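You operate a simulated robot arm through the tools that you are given. There is no shell and no other tool.

You run a simulated robot arm. Do the job below in one go: nothing can be reset, and whatever is moved stays where it is left.

TASK
Tip the cornmeal from the green bowl into the steel bowl and add one scoop of flour.
Fine: bowl and steel scoop back where they were, lid back on the cream tin; leave the other bowl full. Set down upright: steel scoop.

The check looks at the end state, three seconds after you hand in, the way a careful person would. Anything else that was tipped, shoved, dropped, spilled or broken makes it a failure. A push-on lid holds only when it is set on centred and level and pressed home; a screw cap is set on level and turned clockwise until tight.

THE ROBOT
A 7-joint arm with a two-finger parallel gripper, fixed in place. Base frame: the origin is at the foot of the arm, x ahead of it, y to its left, z up; the work surface is at about z = 0.93. Lengths are in m, angles in degrees, forces in N, time in s.
With the tool pointing down near the work surface it reaches from about 0.34 to 0.78 m from the base axis. Its first joint turns from -166.0 to 166.0 degrees. Payload 3.91 kg.
The TCP is the grasp point between the finger pads, 0.03 m short of the fingertips. In the tool frame z runs along the fingers and y along their closing line. Largest opening 0.11 m; finger width 0.02, thickness 0.01; the body of the gripper, 0.048 by 0.112 m, starts 0.055 m behind the TCP.
Orientation is that of the tool frame in the base frame, as a unit quaternion [w, x, y, z]. With the fingers straight down and closing along the base's y, the tool's x points along the base's -x, its y along +y and its z along -z.

THE INTERFACE
- The arm moves only by the tool send_rows. Its argument "targets" is a list that holds one entry, the list of rows, each a list of 6 numbers: the shift along the base's x, y, z in m, then the turn, a rotation vector about the base's x, y, z in degrees. In form: [[[tx, ty, tz, rx, ry, rz], ...]]. A call has 1 to 20 rows; each row shifts and turns the commanded pose from where the row before left it. "gripper" is the finger opening in m, from 0 to 0.11, set as the call begins (left out, the last holds). Rows are played at 5 a second. More than 0.05 m and 8.6 degrees between two rows, or a gripper value outside its range, and nothing of the call is played. Where a pose cannot be reached the arm comes as near as it can. A force on the tool above 40 N (or 10 N above the force at the start of the call, whichever is more), or a blocked arm, ends the call early, and 0.2 s more pass. Each finger travels about 0.153 m/s and halts on what it meets, pressing with about 33 N; the grip force reading is that of the motor and also rises with nothing between the fingers. The clock runs only during rows and for 0.2 s after the last one: add rows that do not move to give the fingers time. The reply holds the time, the measured pose of the TCP, the force on the tool along the base axes, the opening and the grip force, in the units named above and with some noise, with the torque about the TCP (base axes, N m) and any sound that the robot's microphone picked up.
- Cameras (640 x 400 px; columns grow to the right, rows downward): "scene" is fixed at [0.2211, -0.5003, 1.7061]; the picture's right is [0.56, -0.83, 0.00], its down [-0.72, -0.48, -0.50] and it looks along [0.41, 0.28, -0.87] (base axes); focal length 232 px, centre (320, 200). "wrist" rides on the gripper at [0.077, 0.007, -0.114] in the tool frame; the picture's right is [-0.09, 1.00, 0.00], its down [-0.80, -0.07, -0.59] and it looks along [-0.59, -0.05, 0.80] (tool axes); focal length 270 px, centre (320, 200). There is no depth. A picture from a camera that has moved, and an enlarged one, comes with that camera's place and axes in the base frame and with its lens. The place of the scene camera against the robot may be out by one fixed shift of up to 0.018 m in any direction.
- capture(camera): a new picture of that camera. The clock stands still meanwhile.
- raise_lower(by): slides the trunk up (or, below 0, down) by that many m; the arm rides with it, the base frame stays. It gives what a move gives, with no picture.
- inspect(camera, box): a new picture of the part [left, top, right, bottom] of that camera's present view, enlarged. The clock stands still meanwhile.
- finish_job(): hands the job in; it is judged then, once.

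Nothing tells you positions but the pictures and the camera data. Unless the task says otherwise, let go and move clear before handing in.

The tools are called after ">>>" as a command line: name --argument value ..., lists and objects as JSON in quotes. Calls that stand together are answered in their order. send_rows: Moves the arm, as the interface text tells. Its arguments: {"type":"object","properties":{"targets":{"type":"array","items":{"type":"array","items":{"type":"array","items":{"type":"number"}}}},"gripper":{"type":"number"}},"required":["targets"]} The other tools are called the same way: raise_lower (by) slides the trunk up or down; capture (camera) takes a picture; inspect (camera, box) takes an enlarged picture of a part of a camera's view; finish_job () hands the job in.

At the start:

```text
time_s: 0.0
tcp_pos: [0.4063, -0.0662, 1.348]
orientation: [0.0, -0.001, 1.0, 0.0]
ft_force: [0.4, -0.1, -0.1]
moment: [0.0, 0.0, -0.03]
opening: 0.1103
grip_force: 0.0
trunk travel left (down, up): [-0.575, 0.035]
```

scene: 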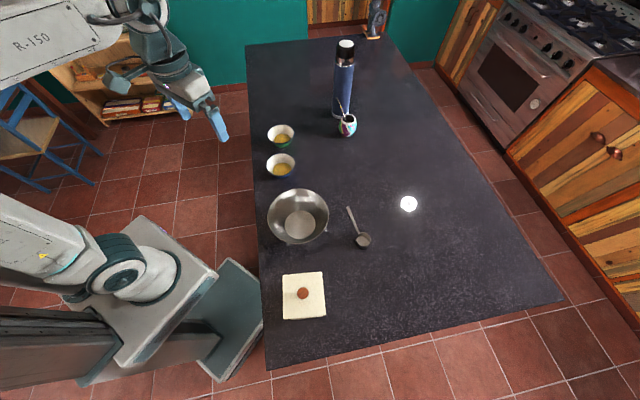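
wrist: 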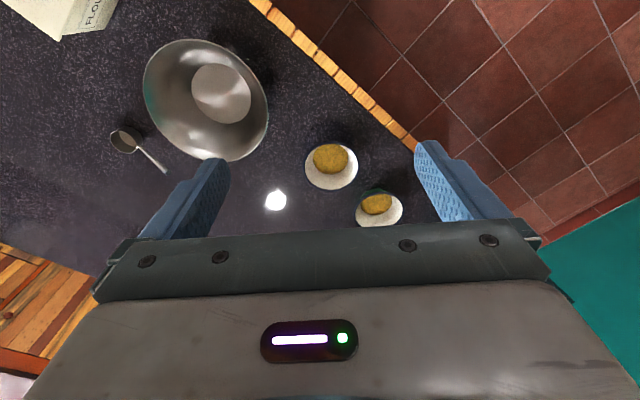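

I see a steel mixing bowl, two small bowls (one green, one blue) with yellow contents, a steel scoop, and a cream flour tin with a knobbed lid. I'll look closer first to locate everything.

>>> inspect --camera "scene" --box '[240, 110, 400, 210]'

>>> inspect --camera "scene" --box '[250, 180, 410, 330]'

>>> inspect --camera "wrist" --box '[0, 0, 450, 240]'

```text
4.00 times, centred on (320, 160) of scene
camera zoom: at [0.2211, -0.5003, 1.7061], right [0.56, -0.83, 0.0], down [-0.72, -0.48, -0.5], along [0.41, 0.28, -0.87], focal length 926 px, centre (320, 360)
```

zoom: 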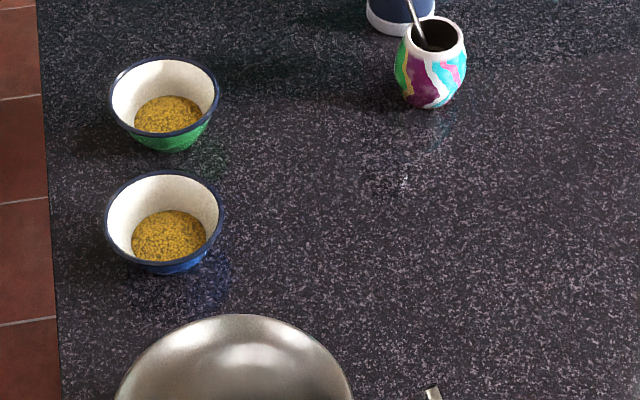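

```text
2.67 times, centred on (330, 255) of scene
camera zoom: at [0.2211, -0.5003, 1.7061], right [0.56, -0.83, 0.0], down [-0.72, -0.48, -0.5], along [0.41, 0.28, -0.87], focal length 617 px, centre (293, 53)
```

zoom: 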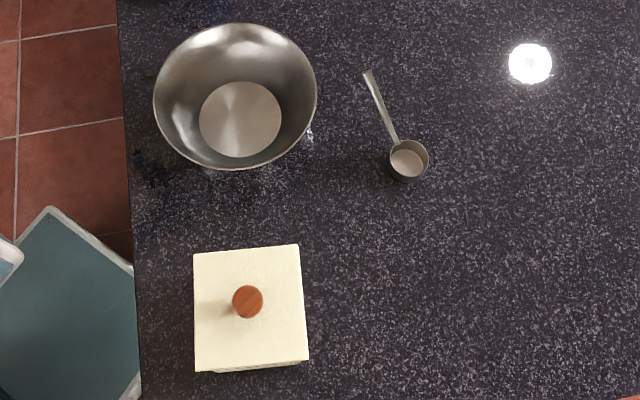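

```text
1.42 times, centred on (225, 120) of wrist
camera zoom: at [0.3287, -0.0596, 1.4626], right [0.09, 1.0, 0.0], down [0.8, -0.07, 0.59], along [0.59, -0.05, -0.8], focal length 384 px, centre (455, 314)
```

zoom: 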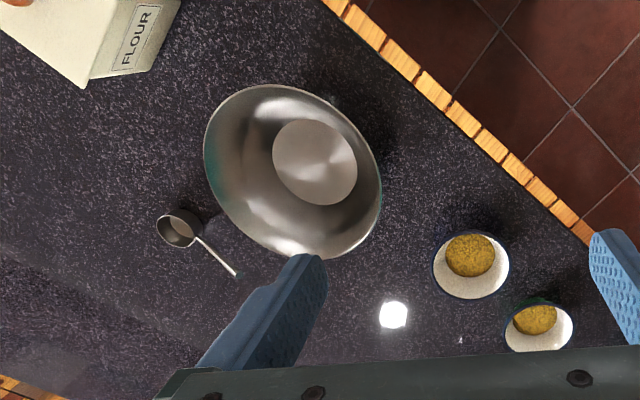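

The bowls run along the near table edge: green at about (0.74, 0.05), blue (0.61, -0.05), steel (0.46, -0.25), scoop cup (0.53, -0.47), tin (0.27, -0.41). I'll move the wrist camera over the tin and scoop for a better fix.

>>> send_rows --targets '[[[0, -0.04, 0, 0, 0, -8], [0, -0.04, 0, 0, 0, -8], [0, -0.04, 0, 0, 0, -8], [0, -0.04, 0, 0, 0, -8], [0, -0.04, 0, 0, 0, -8], [0, -0.04, 0, 0, 0, 0], [0, 0, 0, 0, 0, 0]]]'

>>> capture --camera "wrist"

```text
time_s: 1.6
tcp_pos: [0.4048, -0.3068, 1.3466]
orientation: [-0.001, 0.342, 0.94, 0.001]
ft_force: [0.2, 0.8, 0.7]
moment: [0.01, 0.03, 0.01]
opening: 0.1099
grip_force: 0.1
trunk travel left (down, up): [-0.575, 0.035]
```

```text
taken
camera wrist: at [0.3503, -0.2529, 1.4598], right [0.71, 0.71, 0.0], down [0.57, -0.57, 0.59], along [0.42, -0.42, -0.8], focal length 270 px, centre (320, 200)
```

wrist: 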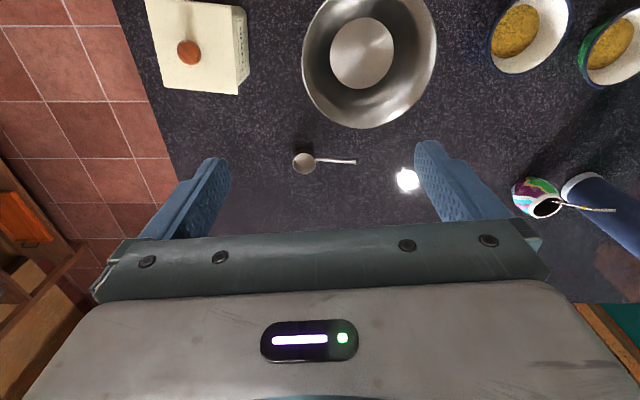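

The tin, steel bowl, and scoop are all in view from above now. I'll enlarge each of them to measure.

>>> inspect --camera "wrist" --box '[130, 0, 290, 100]'

>>> inspect --camera "wrist" --box '[280, 130, 380, 192]'

>>> inspect --camera "wrist" --box '[290, 0, 450, 140]'

>>> inspect --camera "wrist" --box '[470, 0, 640, 106]'

```text
4.00 times, centred on (210, 50) of wrist
camera zoom: at [0.3503, -0.2529, 1.4598], right [0.71, 0.71, 0.0], down [0.57, -0.57, 0.59], along [0.42, -0.42, -0.8], focal length 1081 px, centre (760, 800)
```

zoom: 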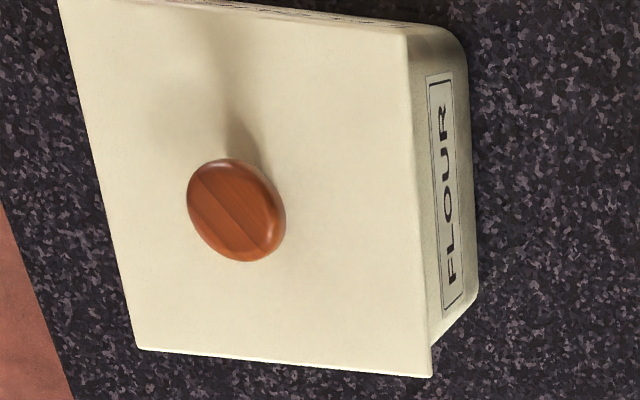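

```text
6.40 times, centred on (330, 161) of wrist
camera zoom: at [0.3503, -0.2529, 1.4598], right [0.71, 0.71, 0.0], down [0.57, -0.57, 0.59], along [0.42, -0.42, -0.8], focal length 1730 px, centre (256, 450)
```

zoom: 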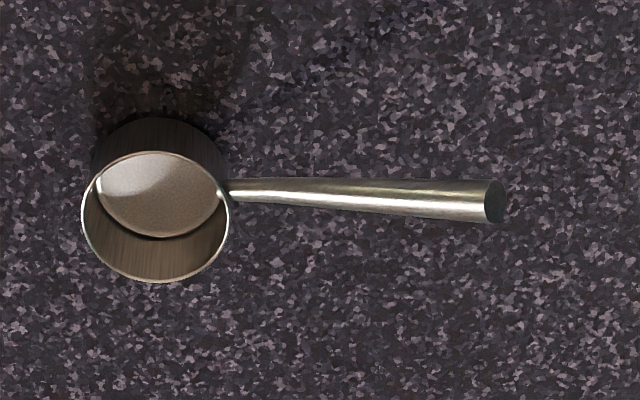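

```text
2.86 times, centred on (370, 70) of wrist
camera zoom: at [0.3503, -0.2529, 1.4598], right [0.71, 0.71, 0.0], down [0.57, -0.57, 0.59], along [0.42, -0.42, -0.8], focal length 772 px, centre (177, 571)
```

zoom: 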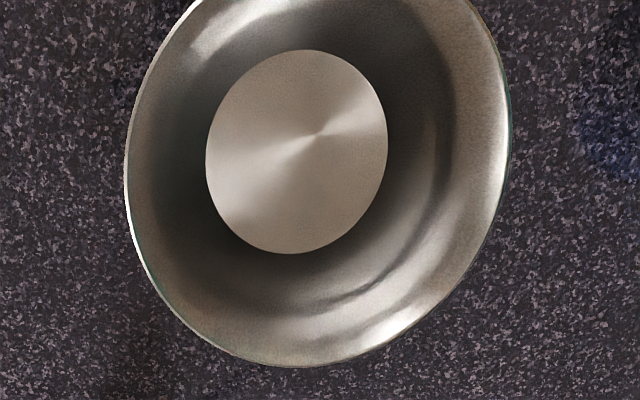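

```text
3.76 times, centred on (555, 53) of wrist
camera zoom: at [0.3503, -0.2529, 1.4598], right [0.71, 0.71, 0.0], down [0.57, -0.57, 0.59], along [0.42, -0.42, -0.8], focal length 1018 px, centre (-565, 753)
```

zoom: 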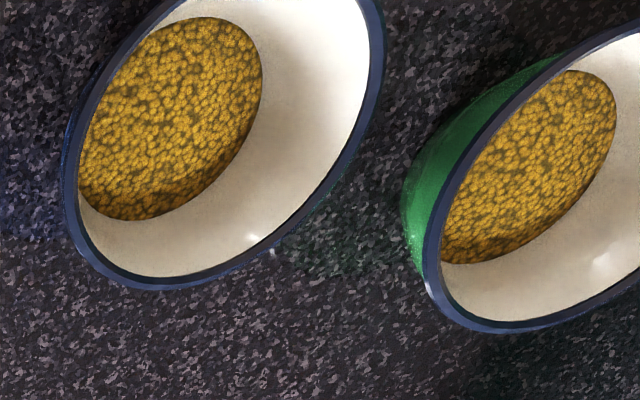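

Measured: steel bowl centred near (0.452, -0.254) with its rim at about z 1.007, and the scoop cup at (0.522, -0.472) with its handle rising to about (0.575, -0.376, 1.0). The tin is near (0.263, -0.414) with its top at about 1.035. Before touching anything I'll rehearse the pouring pose with an empty gripper, high above the steel bowl.

>>> send_rows --targets '[[[0, 0.01, 0, 0, 0, 8.4], [0, 0.01, 0, 0, 0, 8.4], [0, 0.01, 0, 0, 0, 8.4], [0, 0.01, 0, 0, 0, 8.4], [0, 0.01, 0, 0, 0, 8.4], [0, 0.01, 0, 0, 0, 8.4], [0, 0.01, 0, 0, 0, 8.4], [0, 0.01, 0, 0, 0, 8.4], [0, 0, 0, 0, 0, 8.4], [0, 0, 0, 0, 0, 8.4], [0, 0, 0, 0, 0, 8.4], [0, 0, 0, 0, 0, 8.4], [0, 0, 0, 0, 0, 0], [0, 0, 0, 0, 0, 0]]]'

>>> send_rows --targets '[[[0, 0, 0, -3.91, -6.98, 0], [0, 0, 0, -3.91, -6.98, 0], [0, 0, 0, -3.91, -6.98, 0], [0, 0, 0, -3.91, -6.98, 0], [0, 0, 0, -3.91, -6.98, 0], [0, 0, 0, -3.91, -6.98, 0], [0, 0, 0, -3.91, -6.98, 0], [0, 0, 0, -3.91, -6.98, 0], [0, 0, 0, -3.91, -6.98, 0], [0, 0, 0, -3.91, -6.98, 0], [0, 0, 0, -3.91, -6.98, 0], [0, 0, 0, 0, 0, 0], [0, 0, 0, 0, 0, 0]]]'

>>> capture --camera "scene"

```text
time_s: 4.6
tcp_pos: [0.4072, -0.2263, 1.348]
orientation: [0.0, -0.506, 0.863, 0.0]
ft_force: [-0.2, 0.4, 0.0]
moment: [0.0, 0.01, -0.02]
opening: 0.1099
grip_force: 0.1
trunk travel left (down, up): [-0.575, 0.035]
```

```text
time_s: 7.4
tcp_pos: [0.4061, -0.2268, 1.3477]
orientation: [0.351, -0.364, 0.62, -0.6]
ft_force: [-0.3, 0.0, 0.3]
moment: [-0.02, 0.03, -0.02]
opening: 0.1102
grip_force: 0.0
trunk travel left (down, up): [-0.575, 0.035]
```

```text
taken
```

scene: 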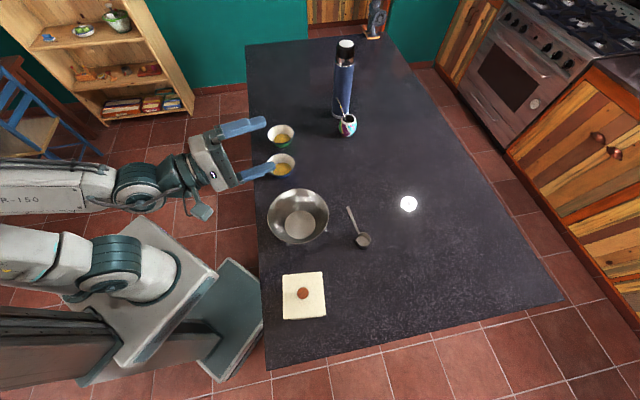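

The arm reaches an 88° tilt fine. I'll tilt further and go lower to check the actual pouring height.

>>> send_rows --targets '[[[0, 0, -0.03, -3.91, -6.98, 0], [0, 0, -0.03, -3.91, -6.98, 0], [0, 0, -0.03, -3.91, -6.98, 0], [0, 0, -0.03, -3.91, -6.98, 0], [0, 0, -0.03, 0, 0, 0], [0, 0, 0, 0, 0, 0], [0, 0, 0, 0, 0, 0]]]'

>>> capture --camera "scene"

```text
time_s: 9.0
tcp_pos: [0.4436, -0.2554, 1.2232]
orientation: [-0.437, 0.253, -0.431, 0.748]
ft_force: [0.4, 0.2, 0.3]
moment: [0.0, 0.0, 0.0]
opening: 0.1099
grip_force: 0.0
out of reach, approached as far as the arm can: row 1, 2, 3
trunk travel left (down, up): [-0.575, 0.035]
```

```text
taken
```

scene: 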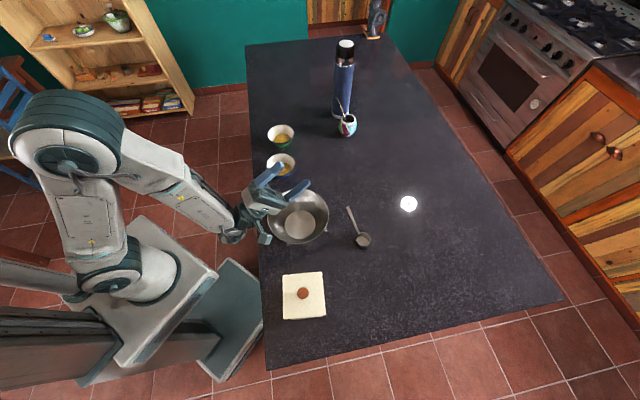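

The arm switched its elbow configuration near that tilt, which would have been risky with a load. I'll hold still and see where it settles.

>>> send_rows --targets '[[[0, 0, 0, 0, 0, 0], [0, 0, 0, 0, 0, 0], [0, 0, 0, 0, 0, 0], [0, 0, 0, 0, 0, 0]]]'

>>> inspect --camera "scene" --box '[200, 120, 400, 245]'

```text
time_s: 10.0
tcp_pos: [0.4429, -0.2557, 1.2232]
orientation: [-0.437, 0.253, -0.431, 0.748]
ft_force: [-0.5, 0.1, -0.2]
moment: [0.0, -0.02, -0.02]
opening: 0.1099
grip_force: 0.1
trunk travel left (down, up): [-0.575, 0.035]
```

```text
3.20 times, centred on (300, 182) of scene
camera zoom: at [0.2211, -0.5003, 1.7061], right [0.56, -0.83, 0.0], down [-0.72, -0.48, -0.5], along [0.41, 0.28, -0.87], focal length 741 px, centre (384, 256)
```

zoom: 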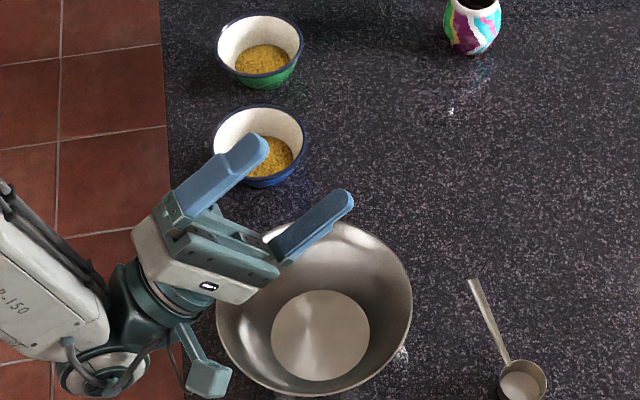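

It settled at a 120° tilt, pointing radially outward, in an elbow-up configuration. I'll tilt back upright slowly to check that this configuration is continuous.

>>> send_rows --targets '[[[0, 0, 0.005, 3.91, 6.98, 0], [0, 0, 0.005, 3.91, 6.98, 0], [0, 0, 0.005, 3.91, 6.98, 0], [0, 0, 0.005, 3.91, 6.98, 0], [0, 0, 0, 0, 0, 0]]]'

>>> send_rows --targets '[[[0, 0, 0.005, 3.91, 6.98, 0], [0, 0, 0.005, 3.91, 6.98, 0], [0, 0, 0.005, 3.91, 6.98, 0], [0, 0, 0.005, 3.91, 6.98, 0], [0, 0, 0.005, 3.91, 6.98, 0], [0, 0, 0.005, 3.91, 6.98, 0], [0, 0, 0.005, 3.91, 6.98, 0], [0, 0, 0.005, 3.91, 6.98, 0], [0, 0, 0.005, 3.91, 6.98, 0], [0, 0, 0.005, 3.91, 6.98, 0], [0, 0, 0.005, 3.91, 6.98, 0], [0, 0, 0, 0, 0, 0]]]'

>>> capture --camera "scene"

```text
time_s: 11.2
tcp_pos: [0.4569, -0.2639, 1.2453]
orientation: [0.351, -0.364, 0.621, -0.599]
ft_force: [-0.2, 0.0, 0.0]
moment: [0.01, -0.01, 0.0]
opening: 0.11
grip_force: 0.0
out of reach, approached as far as the arm can: row 1, 2
trunk travel left (down, up): [-0.575, 0.035]
```

```text
time_s: 13.8
tcp_pos: [0.4559, -0.2641, 1.3009]
orientation: [0.0, -0.507, 0.862, 0.001]
ft_force: [-0.3, -0.4, -1.0]
moment: [-0.01, 0.0, -0.03]
opening: 0.1098
grip_force: 0.0
trunk travel left (down, up): [-0.575, 0.035]
```

```text
taken
```

scene: 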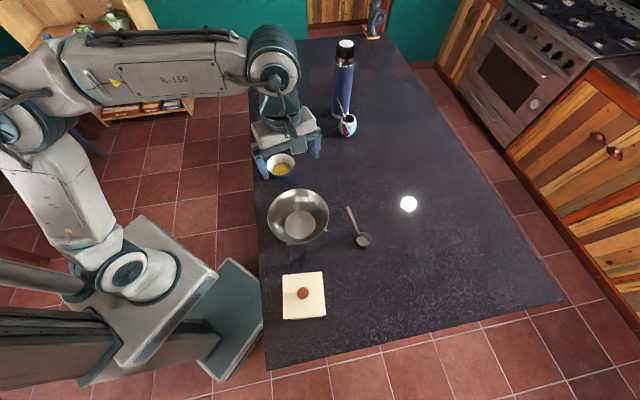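

The arm is back upright in a clean elbow-up configuration, so I'll keep the tool tilt at or below about 88–90°. Next I'll move above the green bowl at the gripping yaw and take a close look.

>>> send_rows --targets '[[[0.0228, 0.0261, -0.0067, 0, 0, -5.1], [0.0228, 0.0261, -0.0067, 0, 0, -5.1], [0.0228, 0.0261, -0.0067, 0, 0, -5.1], [0.0228, 0.0261, -0.0067, 0, 0, -5.1], [0.0228, 0.0261, -0.0067, 0, 0, -5.1], [0.0228, 0.0261, -0.0067, 0, 0, -5.1], [0.0228, 0.0261, -0.0067, 0, 0, -5.1], [0.0228, 0.0261, -0.0067, 0, 0, -5.1], [0.0228, 0.0261, -0.0067, 0, 0, -5.1], [0.0228, 0.0261, -0.0067, 0, 0, -5.1], [0.0228, 0.0261, -0.0067, 0, 0, -5.1], [0.0228, 0.0261, -0.0067, 0, 0, -5.0], [0, 0, 0, 0, 0, 0]]]'

>>> capture --camera "wrist"

>>> capture --camera "scene"

```text
time_s: 16.6
tcp_pos: [0.729, 0.0534, 1.2227]
orientation: [0.0, 0.003, 1.0, 0.001]
ft_force: [-0.3, -1.0, 0.0]
moment: [-0.01, 0.04, 0.0]
opening: 0.11
grip_force: 0.1
out of reach, approached as far as the arm can: row 12
trunk travel left (down, up): [-0.575, 0.035]
```

```text
taken
camera wrist: at [0.6509, 0.0597, 1.3362], right [0.09, 1.0, 0.0], down [0.8, -0.08, 0.59], along [0.59, -0.06, -0.8], focal length 270 px, centre (320, 200)
```

wrist: 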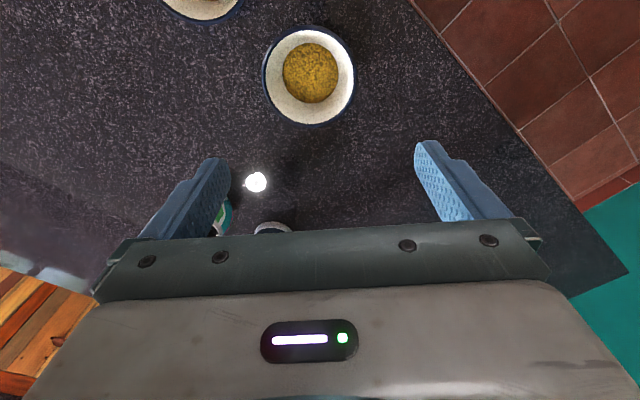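

```text
taken
```

scene: 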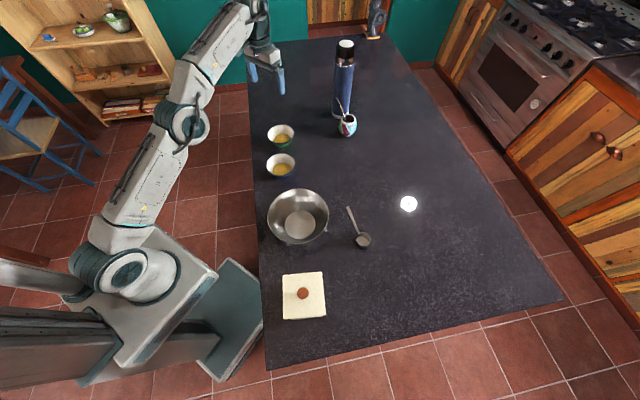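

The bowl under the gripper should be the green one. I'll enlarge it for exact rim geometry.

>>> inspect --camera "wrist" --box '[240, 10, 400, 140]'

>>> inspect --camera "scene" --box '[255, 115, 315, 155]'

```text
3.08 times, centred on (320, 75) of wrist
camera zoom: at [0.6509, 0.0597, 1.3362], right [0.09, 1.0, 0.0], down [0.8, -0.08, 0.59], along [0.59, -0.06, -0.8], focal length 832 px, centre (320, 585)
```

zoom: 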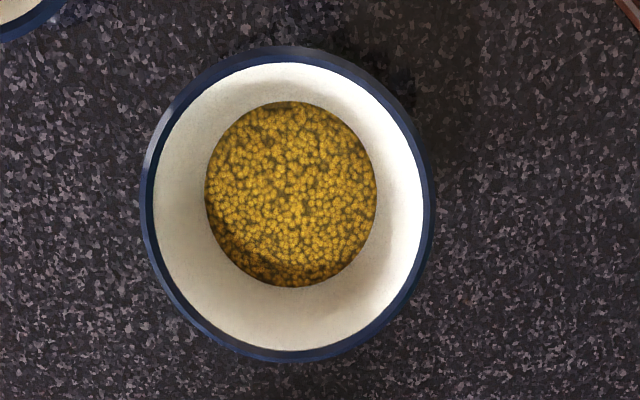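

```text
10.00 times, centred on (285, 135) of scene
camera zoom: at [0.2211, -0.5003, 1.7061], right [0.56, -0.83, 0.0], down [-0.72, -0.48, -0.5], along [0.41, 0.28, -0.87], focal length 2314 px, centre (670, 850)
```

zoom: 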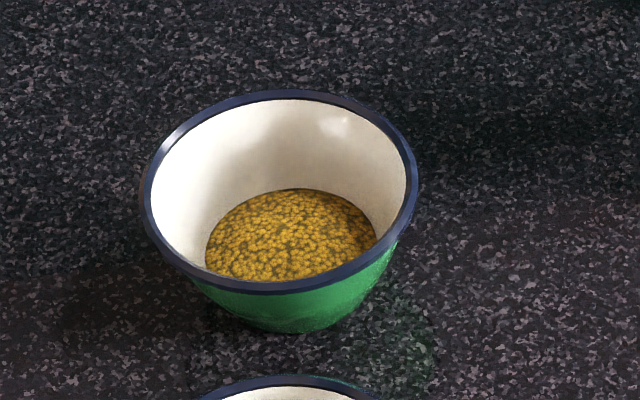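

I'll calibrate the scene camera using the known fingertip positions.

>>> inspect --camera "scene" --box '[230, 50, 310, 100]'

>>> inspect --camera "scene" --box '[255, 145, 315, 185]'

```text
8.00 times, centred on (270, 75) of scene
camera zoom: at [0.2211, -0.5003, 1.7061], right [0.56, -0.83, 0.0], down [-0.72, -0.48, -0.5], along [0.41, 0.28, -0.87], focal length 1852 px, centre (720, 1200)
```

zoom: 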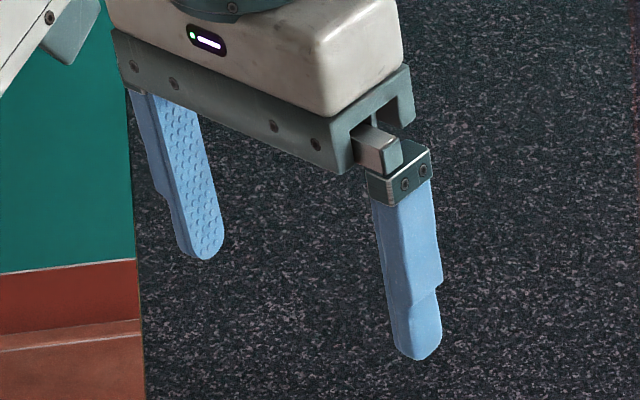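

```text
10.00 times, centred on (285, 165) of scene
camera zoom: at [0.2211, -0.5003, 1.7061], right [0.56, -0.83, 0.0], down [-0.72, -0.48, -0.5], along [0.41, 0.28, -0.87], focal length 2314 px, centre (670, 550)
```

zoom: 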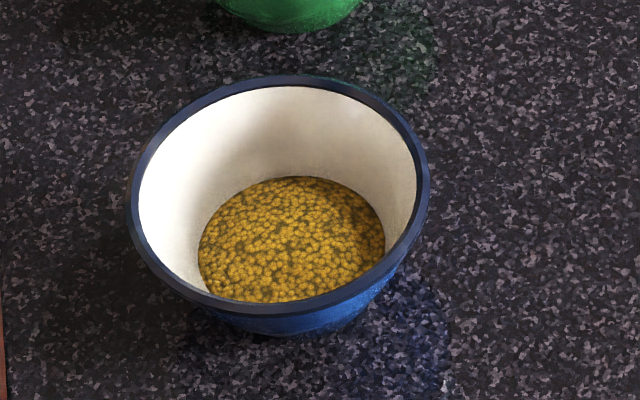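

Green bowl centre is about (0.723, 0.040) with the rim at about z 0.985, diameter about 0.115, and walls flaring roughly 30°. I'll line up a pinch on its -Y rim, leaned 28° to match the wall, and stop well short of it to look.

>>> send_rows --targets '[[[-0.001, -0.026, -0.0125, 7, 0, 0], [-0.001, -0.026, -0.0125, 7, 0, 0], [-0.001, -0.026, -0.0125, 7, 0, 0], [-0.001, -0.026, -0.0125, 7, 0, 0], [-0.001, -0.026, -0.0125, 0, 0, 0], [-0.001, -0.026, -0.0125, 0, 0, 0], [0, 0, 0, 0, 0, 0], [0, 0, 0, 0, 0, 0]]]' --gripper 0.05

>>> capture --camera "wrist"

>>> capture --camera "scene"

```text
time_s: 18.4
tcp_pos: [0.7192, -0.1061, 1.145]
orientation: [-0.001, 0.002, 0.97, 0.242]
ft_force: [-0.1, 0.1, -0.4]
moment: [-0.01, 0.04, -0.02]
opening: 0.0501
grip_force: 0.0
trunk travel left (down, up): [-0.575, 0.035]
```

```text
taken
camera wrist: at [0.642, -0.1549, 1.2493], right [0.09, 0.88, 0.47], down [0.8, -0.34, 0.49], along [0.59, 0.33, -0.74], focal length 270 px, centre (320, 200)
```

wrist: 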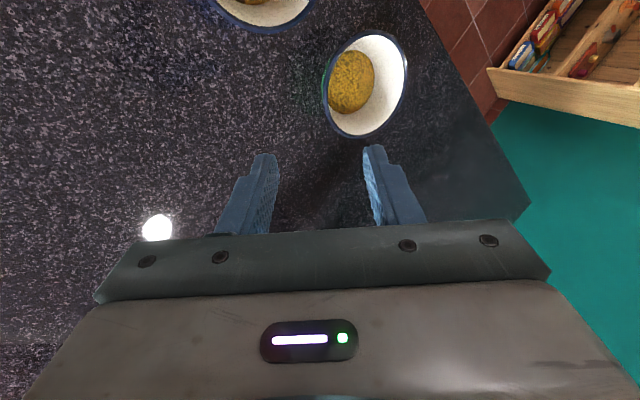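

```text
taken
```

scene: 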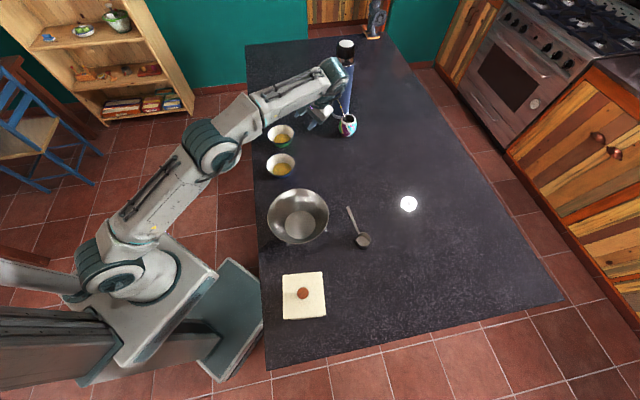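

Alignment looks close. I'll enlarge to measure the rim against the gripper's centre line.

>>> inspect --camera "wrist" --box '[300, 20, 420, 150]'

```text
3.08 times, centred on (360, 85) of wrist
camera zoom: at [0.642, -0.1549, 1.2493], right [0.09, 0.88, 0.47], down [0.8, -0.34, 0.49], along [0.59, 0.33, -0.74], focal length 832 px, centre (197, 554)
```

zoom: 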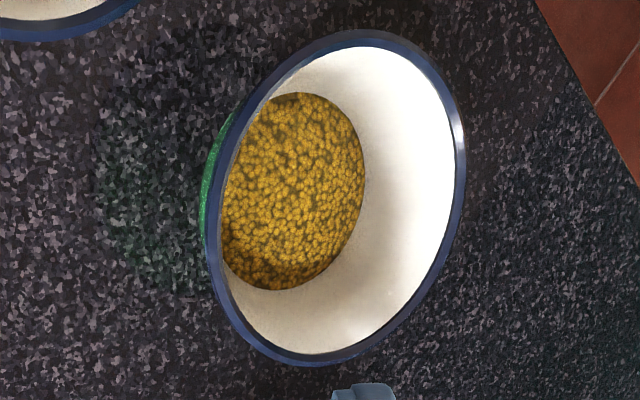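

Rim centre refined to about (0.7235, 0.040, 0.979), and the gripper line is well centred on the -Y wall. I'll advance along the tool axis until the tips are just above the rim, then look.

>>> send_rows --targets '[[[0.0006, 0.0095, -0.01766, 0, 0, 0], [0.0006, 0.0095, -0.01766, 0, 0, 0], [0.0006, 0.0095, -0.01766, 0, 0, 0], [0.0006, 0.0095, -0.01766, 0, 0, 0], [0.0006, 0.0095, -0.01766, 0, 0, 0], [0.0006, 0.0095, -0.01766, 0, 0, 0], [0.0006, 0.0095, -0.01766, 0, 0, 0], [0, 0, 0, 0, 0, 0], [0, 0, 0, 0, 0, 0]]]'

>>> inspect --camera "wrist" --box '[220, 60, 460, 210]'

>>> inspect --camera "scene" --box '[240, 90, 360, 170]'

```text
time_s: 20.4
tcp_pos: [0.7234, -0.0383, 1.0206]
orientation: [-0.001, 0.002, 0.97, 0.242]
ft_force: [0.1, 0.4, 0.6]
moment: [0.0, -0.01, 0.03]
opening: 0.0502
grip_force: 0.1
trunk travel left (down, up): [-0.575, 0.035]
```

```text
2.67 times, centred on (340, 135) of wrist
camera zoom: at [0.6451, -0.0862, 1.1246], right [0.09, 0.88, 0.47], down [0.8, -0.34, 0.49], along [0.59, 0.33, -0.74], focal length 721 px, centre (267, 373)
```

zoom: 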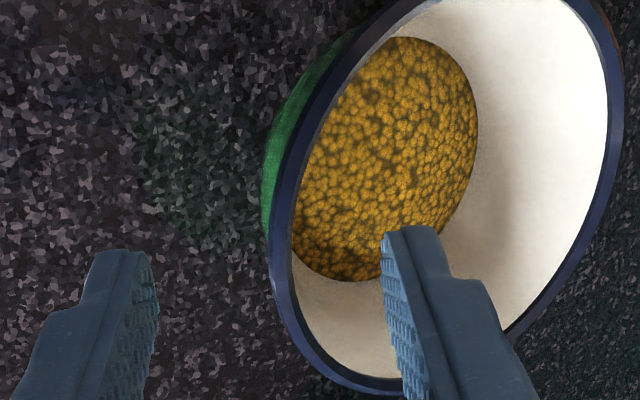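

```text
5.00 times, centred on (300, 130) of scene
camera zoom: at [0.2211, -0.5003, 1.7061], right [0.56, -0.83, 0.0], down [-0.72, -0.48, -0.5], along [0.41, 0.28, -0.87], focal length 1157 px, centre (420, 550)
```

zoom: 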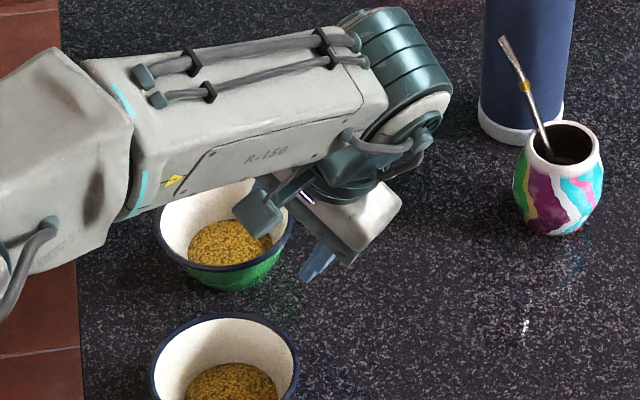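

The rim sits about 3 mm off the finger centre line; I'll correct that and advance onto the rim without closing yet.

>>> send_rows --targets '[[[0, 0.0027, 0.0014, 0, 0, 0], [0, 0.0052, -0.0098, 0, 0, 0], [0, 0.0052, -0.0098, 0, 0, 0], [0, 0.0052, -0.0098, 0, 0, 0], [0, 0.0052, -0.0097, 0, 0, 0], [0, 0, 0, 0, 0, 0], [0, 0, 0, 0, 0, 0]]]'

>>> inspect --camera "wrist" --box '[220, 60, 460, 210]'

```text
time_s: 22.0
tcp_pos: [0.7228, -0.0165, 0.9831]
orientation: [0.0, 0.002, 0.97, 0.242]
ft_force: [0.7, 0.5, -0.6]
moment: [-0.01, 0.0, 0.03]
opening: 0.0501
grip_force: 0.0
trunk travel left (down, up): [-0.575, 0.035]
```

```text
2.67 times, centred on (340, 135) of wrist
camera zoom: at [0.6461, -0.0635, 1.0872], right [0.09, 0.88, 0.47], down [0.8, -0.34, 0.49], along [0.59, 0.33, -0.74], focal length 721 px, centre (267, 373)
```

zoom: 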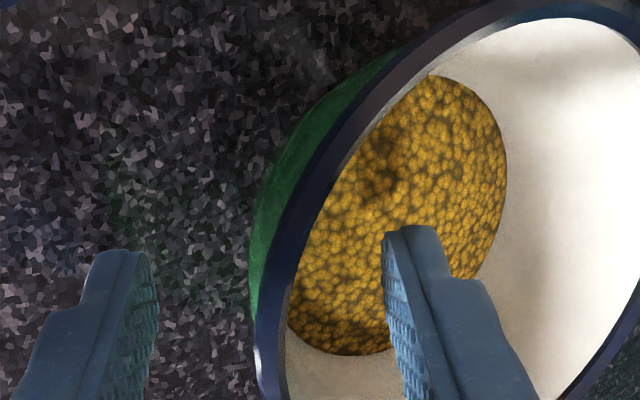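

Well centred with fingers astride the wall. Closing in two stages.

>>> send_rows --targets '[[[0, 0, 0, 0, 0, 0], [0, 0, 0, 0, 0, 0], [0, 0, 0, 0, 0, 0]]]' --gripper 0.014

>>> send_rows --targets '[[[0, 0, 0, 0, 0, 0], [0, 0, 0, 0, 0, 0], [0, 0, 0, 0, 0, 0], [0, 0, 0, 0, 0, 0]]]' --gripper 0.0

>>> inspect --camera "wrist" --box '[220, 60, 460, 210]'

>>> inspect --camera "scene" --box '[240, 90, 360, 170]'

```text
time_s: 22.8
tcp_pos: [0.724, -0.0155, 0.9832]
orientation: [0.0, 0.002, 0.97, 0.241]
ft_force: [0.7, -0.7, -0.4]
moment: [0.01, 0.0, 0.02]
opening: 0.0142
grip_force: 0.1
trunk travel left (down, up): [-0.575, 0.035]
```

```text
time_s: 23.8
tcp_pos: [0.7237, -0.016, 0.9829]
orientation: [-0.002, 0.002, 0.97, 0.242]
ft_force: [0.7, 0.7, -0.4]
moment: [-0.11, 0.04, -0.01]
opening: 0.0036
grip_force: 33.2
trunk travel left (down, up): [-0.575, 0.035]
```

```text
2.67 times, centred on (340, 135) of wrist
camera zoom: at [0.6463, -0.0635, 1.0871], right [0.09, 0.88, 0.47], down [0.8, -0.34, 0.49], along [0.59, 0.33, -0.74], focal length 721 px, centre (267, 373)
```

zoom: 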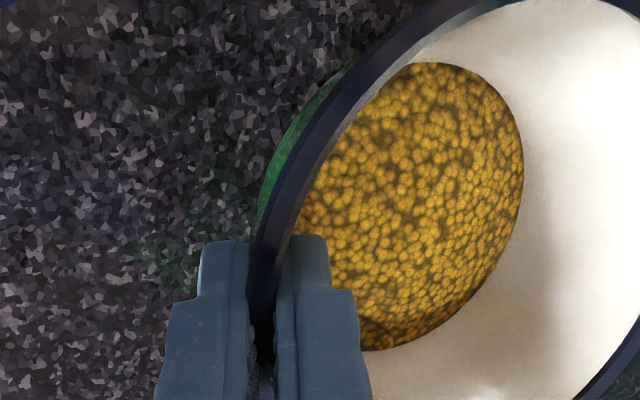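

```text
5.00 times, centred on (300, 130) of scene
camera zoom: at [0.2211, -0.5003, 1.7061], right [0.56, -0.83, 0.0], down [-0.72, -0.48, -0.5], along [0.41, 0.28, -0.87], focal length 1157 px, centre (420, 550)
```

zoom: 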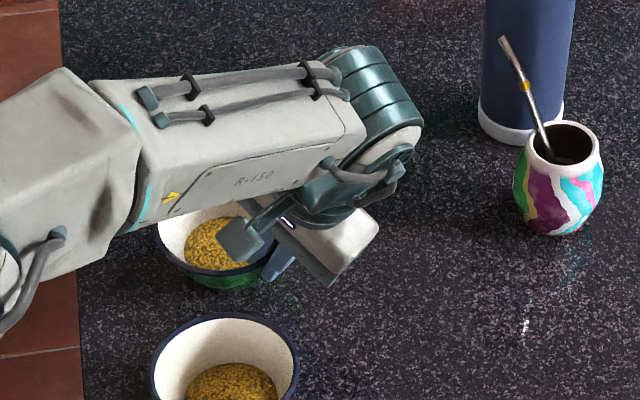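

The rim is pinched (3.6 mm wall, 33 N). Lifting slowly straight up and checking that the bowl stays level in the grip.

>>> send_rows --targets '[[[0, 0, 0.005, 0, 0, 0], [0, 0, 0.01, 0, 0, 0], [0, 0, 0.015, 0, 0, 0], [0, 0, 0, 0, 0, 0], [0, 0, 0, 0, 0, 0]]]'

>>> inspect --camera "wrist" --box '[220, 60, 460, 210]'

>>> inspect --camera "scene" --box '[240, 90, 360, 170]'

```text
time_s: 25.0
tcp_pos: [0.7247, -0.0168, 1.013]
orientation: [-0.001, 0.002, 0.97, 0.242]
ft_force: [-0.2, 0.6, 0.0]
moment: [-0.05, 0.01, -0.03]
opening: 0.0033
grip_force: 33.2
trunk travel left (down, up): [-0.575, 0.035]
```

```text
2.67 times, centred on (340, 135) of wrist
camera zoom: at [0.6471, -0.0646, 1.1179], right [0.09, 0.88, 0.47], down [0.8, -0.34, 0.49], along [0.59, 0.33, -0.74], focal length 721 px, centre (267, 373)
```

zoom: 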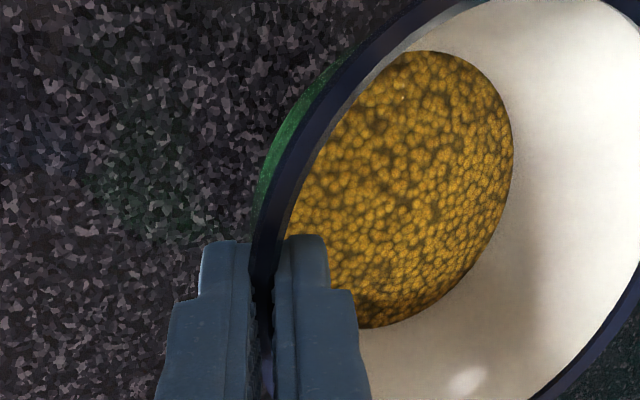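

```text
5.00 times, centred on (300, 130) of scene
camera zoom: at [0.2211, -0.5003, 1.7061], right [0.56, -0.83, 0.0], down [-0.72, -0.48, -0.5], along [0.41, 0.28, -0.87], focal length 1157 px, centre (420, 550)
```

zoom: 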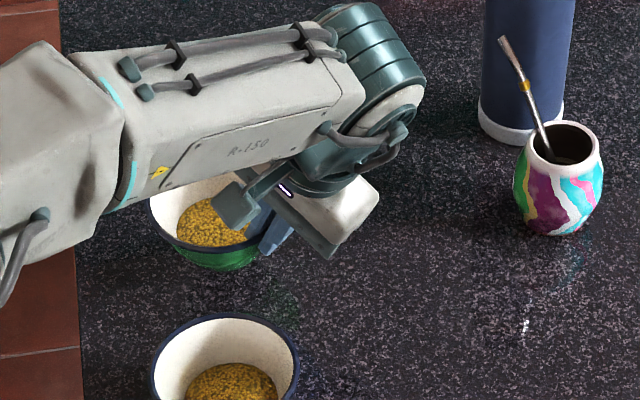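

The bowl is clear of the table and holding level. Next I'll raise it, then swing it over the steel bowl while yawing so its held side faces outward.

>>> send_rows --targets '[[[0, 0, 0.01, 0, 0, 0], [0, 0, 0.02, 0, 0, 0], [0, 0, 0.025, 0, 0, 0], [0, 0, 0.025, 0, 0, 0], [0, 0, 0.025, 0, 0, 0], [0, 0, 0.025, 0, 0, 0], [0, 0, 0.025, 0, 0, 0], [0, 0, 0.015, 0, 0, 0], [0, 0, 0.01, 0, 0, 0], [0, 0, 0, 0, 0, 0]]]'

>>> inspect --camera "wrist" --box '[220, 60, 460, 210]'

```text
time_s: 27.2
tcp_pos: [0.7255, -0.0166, 1.192]
orientation: [-0.001, 0.002, 0.97, 0.242]
ft_force: [0.2, -0.7, -1.2]
moment: [-0.13, 0.05, -0.04]
opening: 0.0034
grip_force: 33.3
trunk travel left (down, up): [-0.575, 0.035]
```

```text
2.67 times, centred on (340, 135) of wrist
camera zoom: at [0.6473, -0.0641, 1.2976], right [0.09, 0.88, 0.47], down [0.8, -0.34, 0.49], along [0.59, 0.33, -0.74], focal length 721 px, centre (267, 373)
```

zoom: 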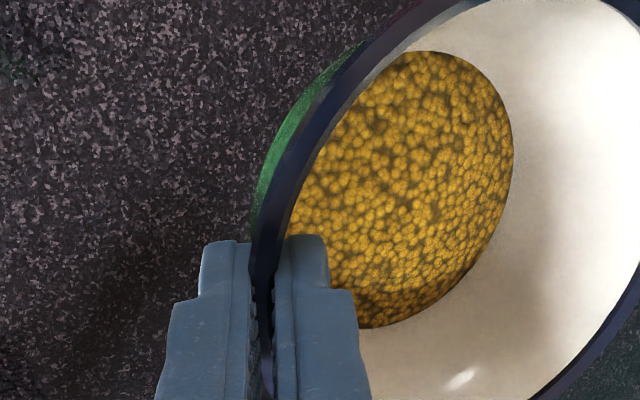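

The grip is stable with no slip since lift-off. Now swinging over the steel bowl.

>>> send_rows --targets '[[[-0.006, -0.007, 0, 0, 0, 1.6], [-0.01, -0.012, 0, 0, 0, 2.8], [-0.01396, -0.01655, 0, 0, 0, 3.81], [-0.01396, -0.01655, 0, 0, 0, 3.81], [-0.01396, -0.01655, 0, 0, 0, 3.81], [-0.01396, -0.01655, 0, 0, 0, 3.81], [-0.01396, -0.01655, 0, 0, 0, 3.81], [-0.01396, -0.01655, 0, 0, 0, 3.81], [-0.01396, -0.01655, 0, 0, 0, 3.81], [-0.01396, -0.01655, 0, 0, 0, 3.81], [-0.01396, -0.01655, 0, 0, 0, 3.81], [-0.01396, -0.01655, 0, 0, 0, 3.81], [-0.01396, -0.01655, 0, 0, 0, 3.81], [-0.01396, -0.01655, 0, 0, 0, 3.81], [-0.01396, -0.01655, 0, 0, 0, 3.81], [-0.01396, -0.01655, 0, 0, 0, 3.81], [-0.008, -0.0092, 0, 0, 0, 2.1], [-0.005, -0.005, 0, 0, 0, 1.2], [0, 0, 0, 0, 0, 0]]]'

>>> capture --camera "scene"

>>> capture --camera "wrist"

```text
time_s: 31.2
tcp_pos: [0.4998, -0.2795, 1.1943]
orientation: [-0.123, -0.491, 0.837, 0.208]
ft_force: [-0.3, -0.6, -1.6]
moment: [-0.03, -0.09, -0.03]
opening: 0.0034
grip_force: 33.0
trunk travel left (down, up): [-0.575, 0.035]
```

```text
taken
```

scene: 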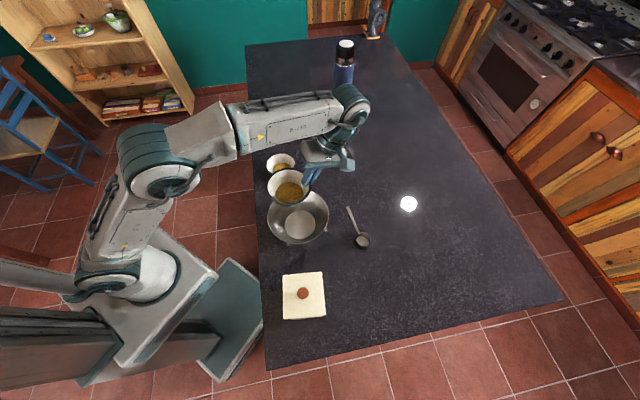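

```text
taken
camera wrist: at [0.5029, -0.3704, 1.2975], right [-0.72, 0.51, 0.47], down [0.69, 0.53, 0.49], along [0.0, 0.68, -0.74], focal length 270 px, centre (320, 200)
```

wrist: 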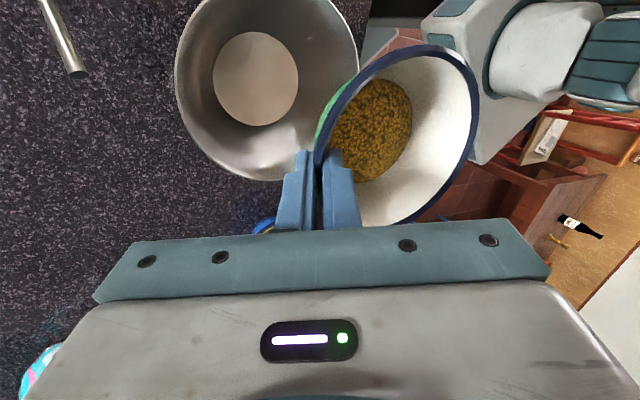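

The full bowl is over the steel bowl and level. I'll tilt gradually, keeping the pouring lip over the centre; first part to about 48°.

>>> send_rows --targets '[[[0.0058, -0.0033, -0.0022, -1.955, -3.49, 0], [0.0058, -0.0033, -0.0022, -1.955, -3.49, 0], [0.0047, -0.0026, -0.0023, -1.955, -3.49, 0], [0.0047, -0.0026, -0.0023, -1.955, -3.49, 0], [0.0042, -0.0023, -0.0026, -1.955, -3.49, 0], [0.0042, -0.0023, -0.0026, -1.955, -3.49, 0], [0.0029, -0.0016, -0.003, -1.955, -3.49, 0], [0.0029, -0.0016, -0.003, -1.955, -3.49, 0], [0.0025, -0.0014, -0.0032, -1.955, -3.49, 0], [0.0025, -0.0014, -0.0032, -1.955, -3.49, 0], [0.0013, -0.0007, -0.0018, -1.955, -3.49, 0], [0.0013, -0.0007, -0.0018, -1.955, -3.49, 0], [0, 0, 0, 0, 0, 0]]]'

>>> inspect --camera "scene" --box '[220, 120, 420, 270]'

```text
time_s: 34.0
tcp_pos: [0.5434, -0.3045, 1.1621]
orientation: [0.086, -0.497, 0.85, -0.151]
ft_force: [0.4, 0.0, -1.3]
moment: [0.0, -0.02, -0.01]
opening: 0.0033
grip_force: 33.3
trunk travel left (down, up): [-0.575, 0.035]
```

```text
2.67 times, centred on (320, 195) of scene
camera zoom: at [0.2211, -0.5003, 1.7061], right [0.56, -0.83, 0.0], down [-0.72, -0.48, -0.5], along [0.41, 0.28, -0.87], focal length 617 px, centre (320, 213)
```

zoom: 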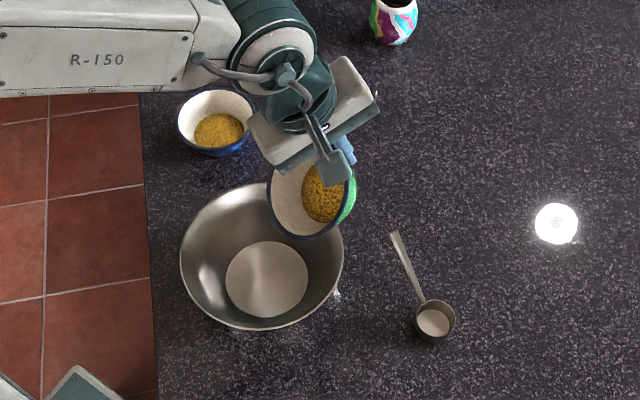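

No flow yet at 48°; the lip is above the steel bowl. Continuing to about 80°.

>>> send_rows --targets '[[[-0.0054, 0.003, 0.0049, -1.955, -3.49, 0], [-0.0054, 0.003, 0.0049, -1.955, -3.49, 0], [-0.006, 0.0034, 0.004, -1.955, -3.49, 0], [-0.006, 0.0034, 0.004, -1.955, -3.49, 0], [-0.0064, 0.0036, 0.003, -1.955, -3.49, 0], [-0.0064, 0.0036, 0.003, -1.955, -3.49, 0], [0, 0, 0, 0, 0, 0]]]'

>>> inspect --camera "scene" --box '[220, 120, 420, 270]'

```text
time_s: 35.6
tcp_pos: [0.5057, -0.2847, 1.1871]
orientation: [0.188, -0.468, 0.8, -0.325]
ft_force: [-0.7, -0.1, -2.5]
moment: [-0.01, 0.06, 0.02]
opening: 0.0032
grip_force: 32.8
trunk travel left (down, up): [-0.575, 0.035]
```

```text
2.67 times, centred on (320, 195) of scene
camera zoom: at [0.2211, -0.5003, 1.7061], right [0.56, -0.83, 0.0], down [-0.72, -0.48, -0.5], along [0.41, 0.28, -0.87], focal length 617 px, centre (320, 213)
```

zoom: 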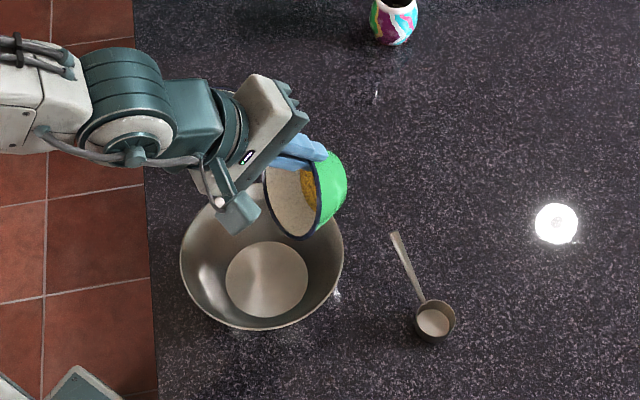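

Still retained at 72°. Continuing to about 96°.

>>> send_rows --targets '[[[-0.0067, 0.0037, 0.0019, -1.955, -3.49, 0], [-0.0067, 0.0037, 0.0019, -1.955, -3.49, 0], [-0.0068, 0.0038, 0.0008, -1.955, -3.49, 0], [-0.0068, 0.0038, 0.0008, -1.955, -3.49, 0], [0, 0, 0, 0, 0, 0]]]'

>>> inspect --camera "scene" --box '[220, 120, 420, 270]'

```text
time_s: 36.8
tcp_pos: [0.4917, -0.273, 1.1839]
orientation: [0.24, -0.448, 0.761, -0.403]
ft_force: [0.6, 0.6, -1.3]
moment: [0.04, 0.03, -0.03]
opening: 0.0032
grip_force: 33.0
out of reach, approached as far as the arm can: row 2, 3
trunk travel left (down, up): [-0.575, 0.035]
```

```text
2.67 times, centred on (320, 195) of scene
camera zoom: at [0.2211, -0.5003, 1.7061], right [0.56, -0.83, 0.0], down [-0.72, -0.48, -0.5], along [0.41, 0.28, -0.87], focal length 617 px, centre (320, 213)
```

zoom: 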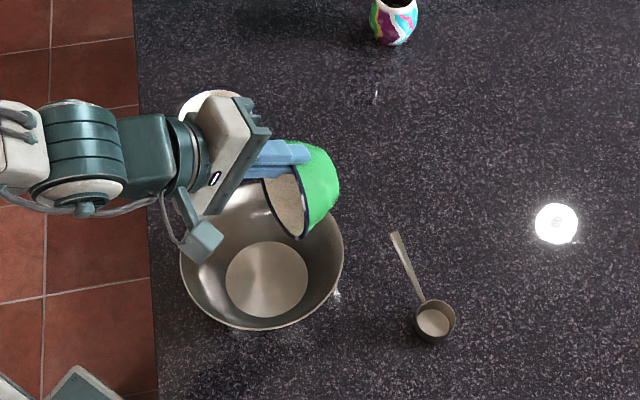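

The arm nears a limit at about 84° bowl tilt (too folded). Lowering the trunk while raising the tool should open the arm up; I'll check the contents first.

>>> capture --camera "wrist"

>>> capture --camera "scene"

```text
taken
camera wrist: at [0.366, -0.2923, 1.2428], right [-0.45, 0.35, -0.82], down [-0.01, 0.92, 0.39], along [0.9, 0.18, -0.41], focal length 270 px, centre (320, 200)
```

wrist: 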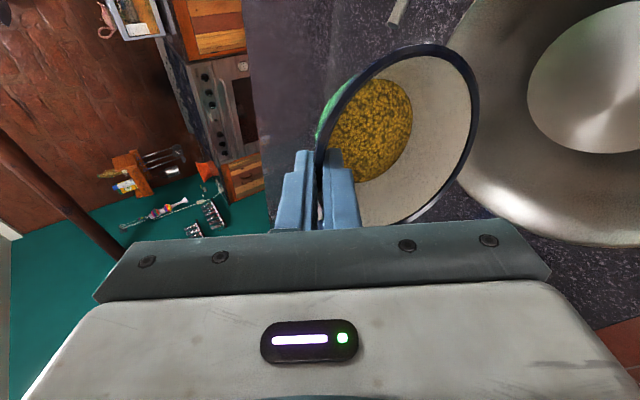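

```text
taken
```

scene: 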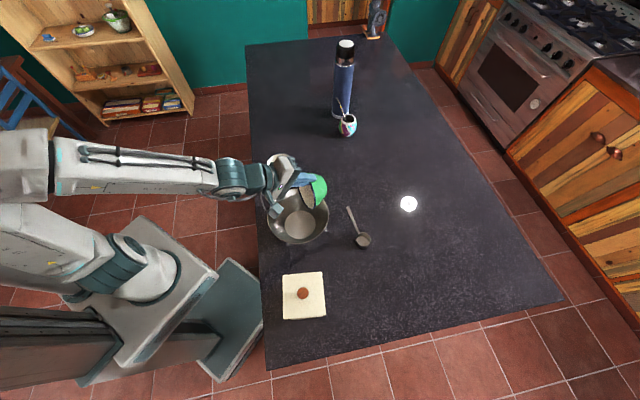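

The cornmeal is still held in at 84°. I'll tilt back somewhat and raise, then lower the trunk to give the arm room.

>>> send_rows --targets '[[[0.006, -0.0034, 0.01, 1.955, 3.49, 0], [0.006, -0.0034, 0.016, 1.955, 3.49, 0], [0.006, -0.0034, 0.016, 1.955, 3.49, 0], [0.006, -0.0034, 0.016, 1.955, 3.49, 0], [0.006, -0.0034, 0.016, 1.955, 3.49, 0], [0.006, -0.0034, 0.016, 1.955, 3.49, 0], [0, 0, 0.01, 0, 0, 0], [0, 0, 0, 0, 0, 0]]]'

>>> raise_lower --by -0.03

```text
time_s: 38.6
tcp_pos: [0.5253, -0.2941, 1.2815]
orientation: [0.142, -0.487, 0.829, -0.234]
ft_force: [-0.4, -0.1, -2.5]
moment: [0.03, -0.04, -0.01]
opening: 0.0032
grip_force: 33.5
trunk travel left (down, up): [-0.575, 0.035]
```

```text
time_s: 39.4
tcp_pos: [0.5262, -0.294, 1.2528]
orientation: [0.14, -0.487, 0.829, -0.235]
ft_force: [0.0, 0.3, -1.0]
moment: [0.0, 0.0, -0.03]
opening: 0.0032
grip_force: 33.1
trunk travel left (down, up): [-0.545, 0.065]
```

The trunk moves gently. I'll alternate raising the tool and lowering the trunk.

>>> send_rows --targets '[[[0, 0, 0.01, 0, 0, 0], [0, 0, 0.02, 0, 0, 0], [0, 0, 0.02, 0, 0, 0], [0, 0, 0.02, 0, 0, 0], [0, 0, 0.02, 0, 0, 0], [0, 0, 0.01, 0, 0, 0], [0, 0, 0, 0, 0, 0]]]'

>>> raise_lower --by -0.12

>>> send_rows --targets '[[[0, 0, 0.01, 0, 0, 0], [0, 0, 0.02, 0, 0, 0], [0, 0, 0.02, 0, 0, 0], [0, 0, 0.02, 0, 0, 0], [0, 0, 0.02, 0, 0, 0], [0, 0, 0.01, 0, 0, 0], [0, 0, 0, 0, 0, 0]]]'

>>> raise_lower --by -0.1

>>> capture --camera "scene"

```text
time_s: 41.0
tcp_pos: [0.5271, -0.2934, 1.3536]
orientation: [0.141, -0.487, 0.829, -0.235]
ft_force: [-1.2, 0.9, -2.0]
moment: [-0.02, 0.0, 0.0]
opening: 0.0035
grip_force: 32.8
trunk travel left (down, up): [-0.545, 0.065]
```

```text
time_s: 42.5
tcp_pos: [0.5265, -0.2935, 1.2344]
orientation: [0.142, -0.486, 0.83, -0.235]
ft_force: [0.3, -0.4, -1.2]
moment: [-0.01, 0.0, 0.03]
opening: 0.0032
grip_force: 32.5
trunk travel left (down, up): [-0.425, 0.185]
```

```text
time_s: 44.0
tcp_pos: [0.5256, -0.292, 1.3319]
orientation: [0.141, -0.487, 0.829, -0.235]
ft_force: [-0.4, -0.4, -1.3]
moment: [0.0, 0.02, 0.02]
opening: 0.0032
grip_force: 33.3
trunk travel left (down, up): [-0.425, 0.185]
```

```text
time_s: 45.4
tcp_pos: [0.5255, -0.2914, 1.2332]
orientation: [0.141, -0.486, 0.83, -0.235]
ft_force: [0.9, -0.1, -0.9]
moment: [0.01, 0.01, -0.01]
opening: 0.003
grip_force: 32.9
trunk travel left (down, up): [-0.325, 0.285]
```

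```text
taken
```

scene: 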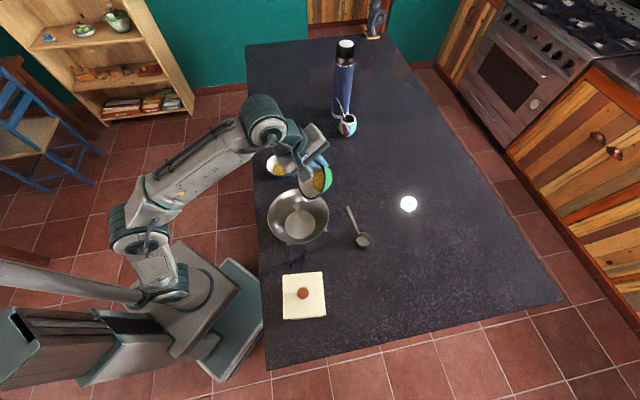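

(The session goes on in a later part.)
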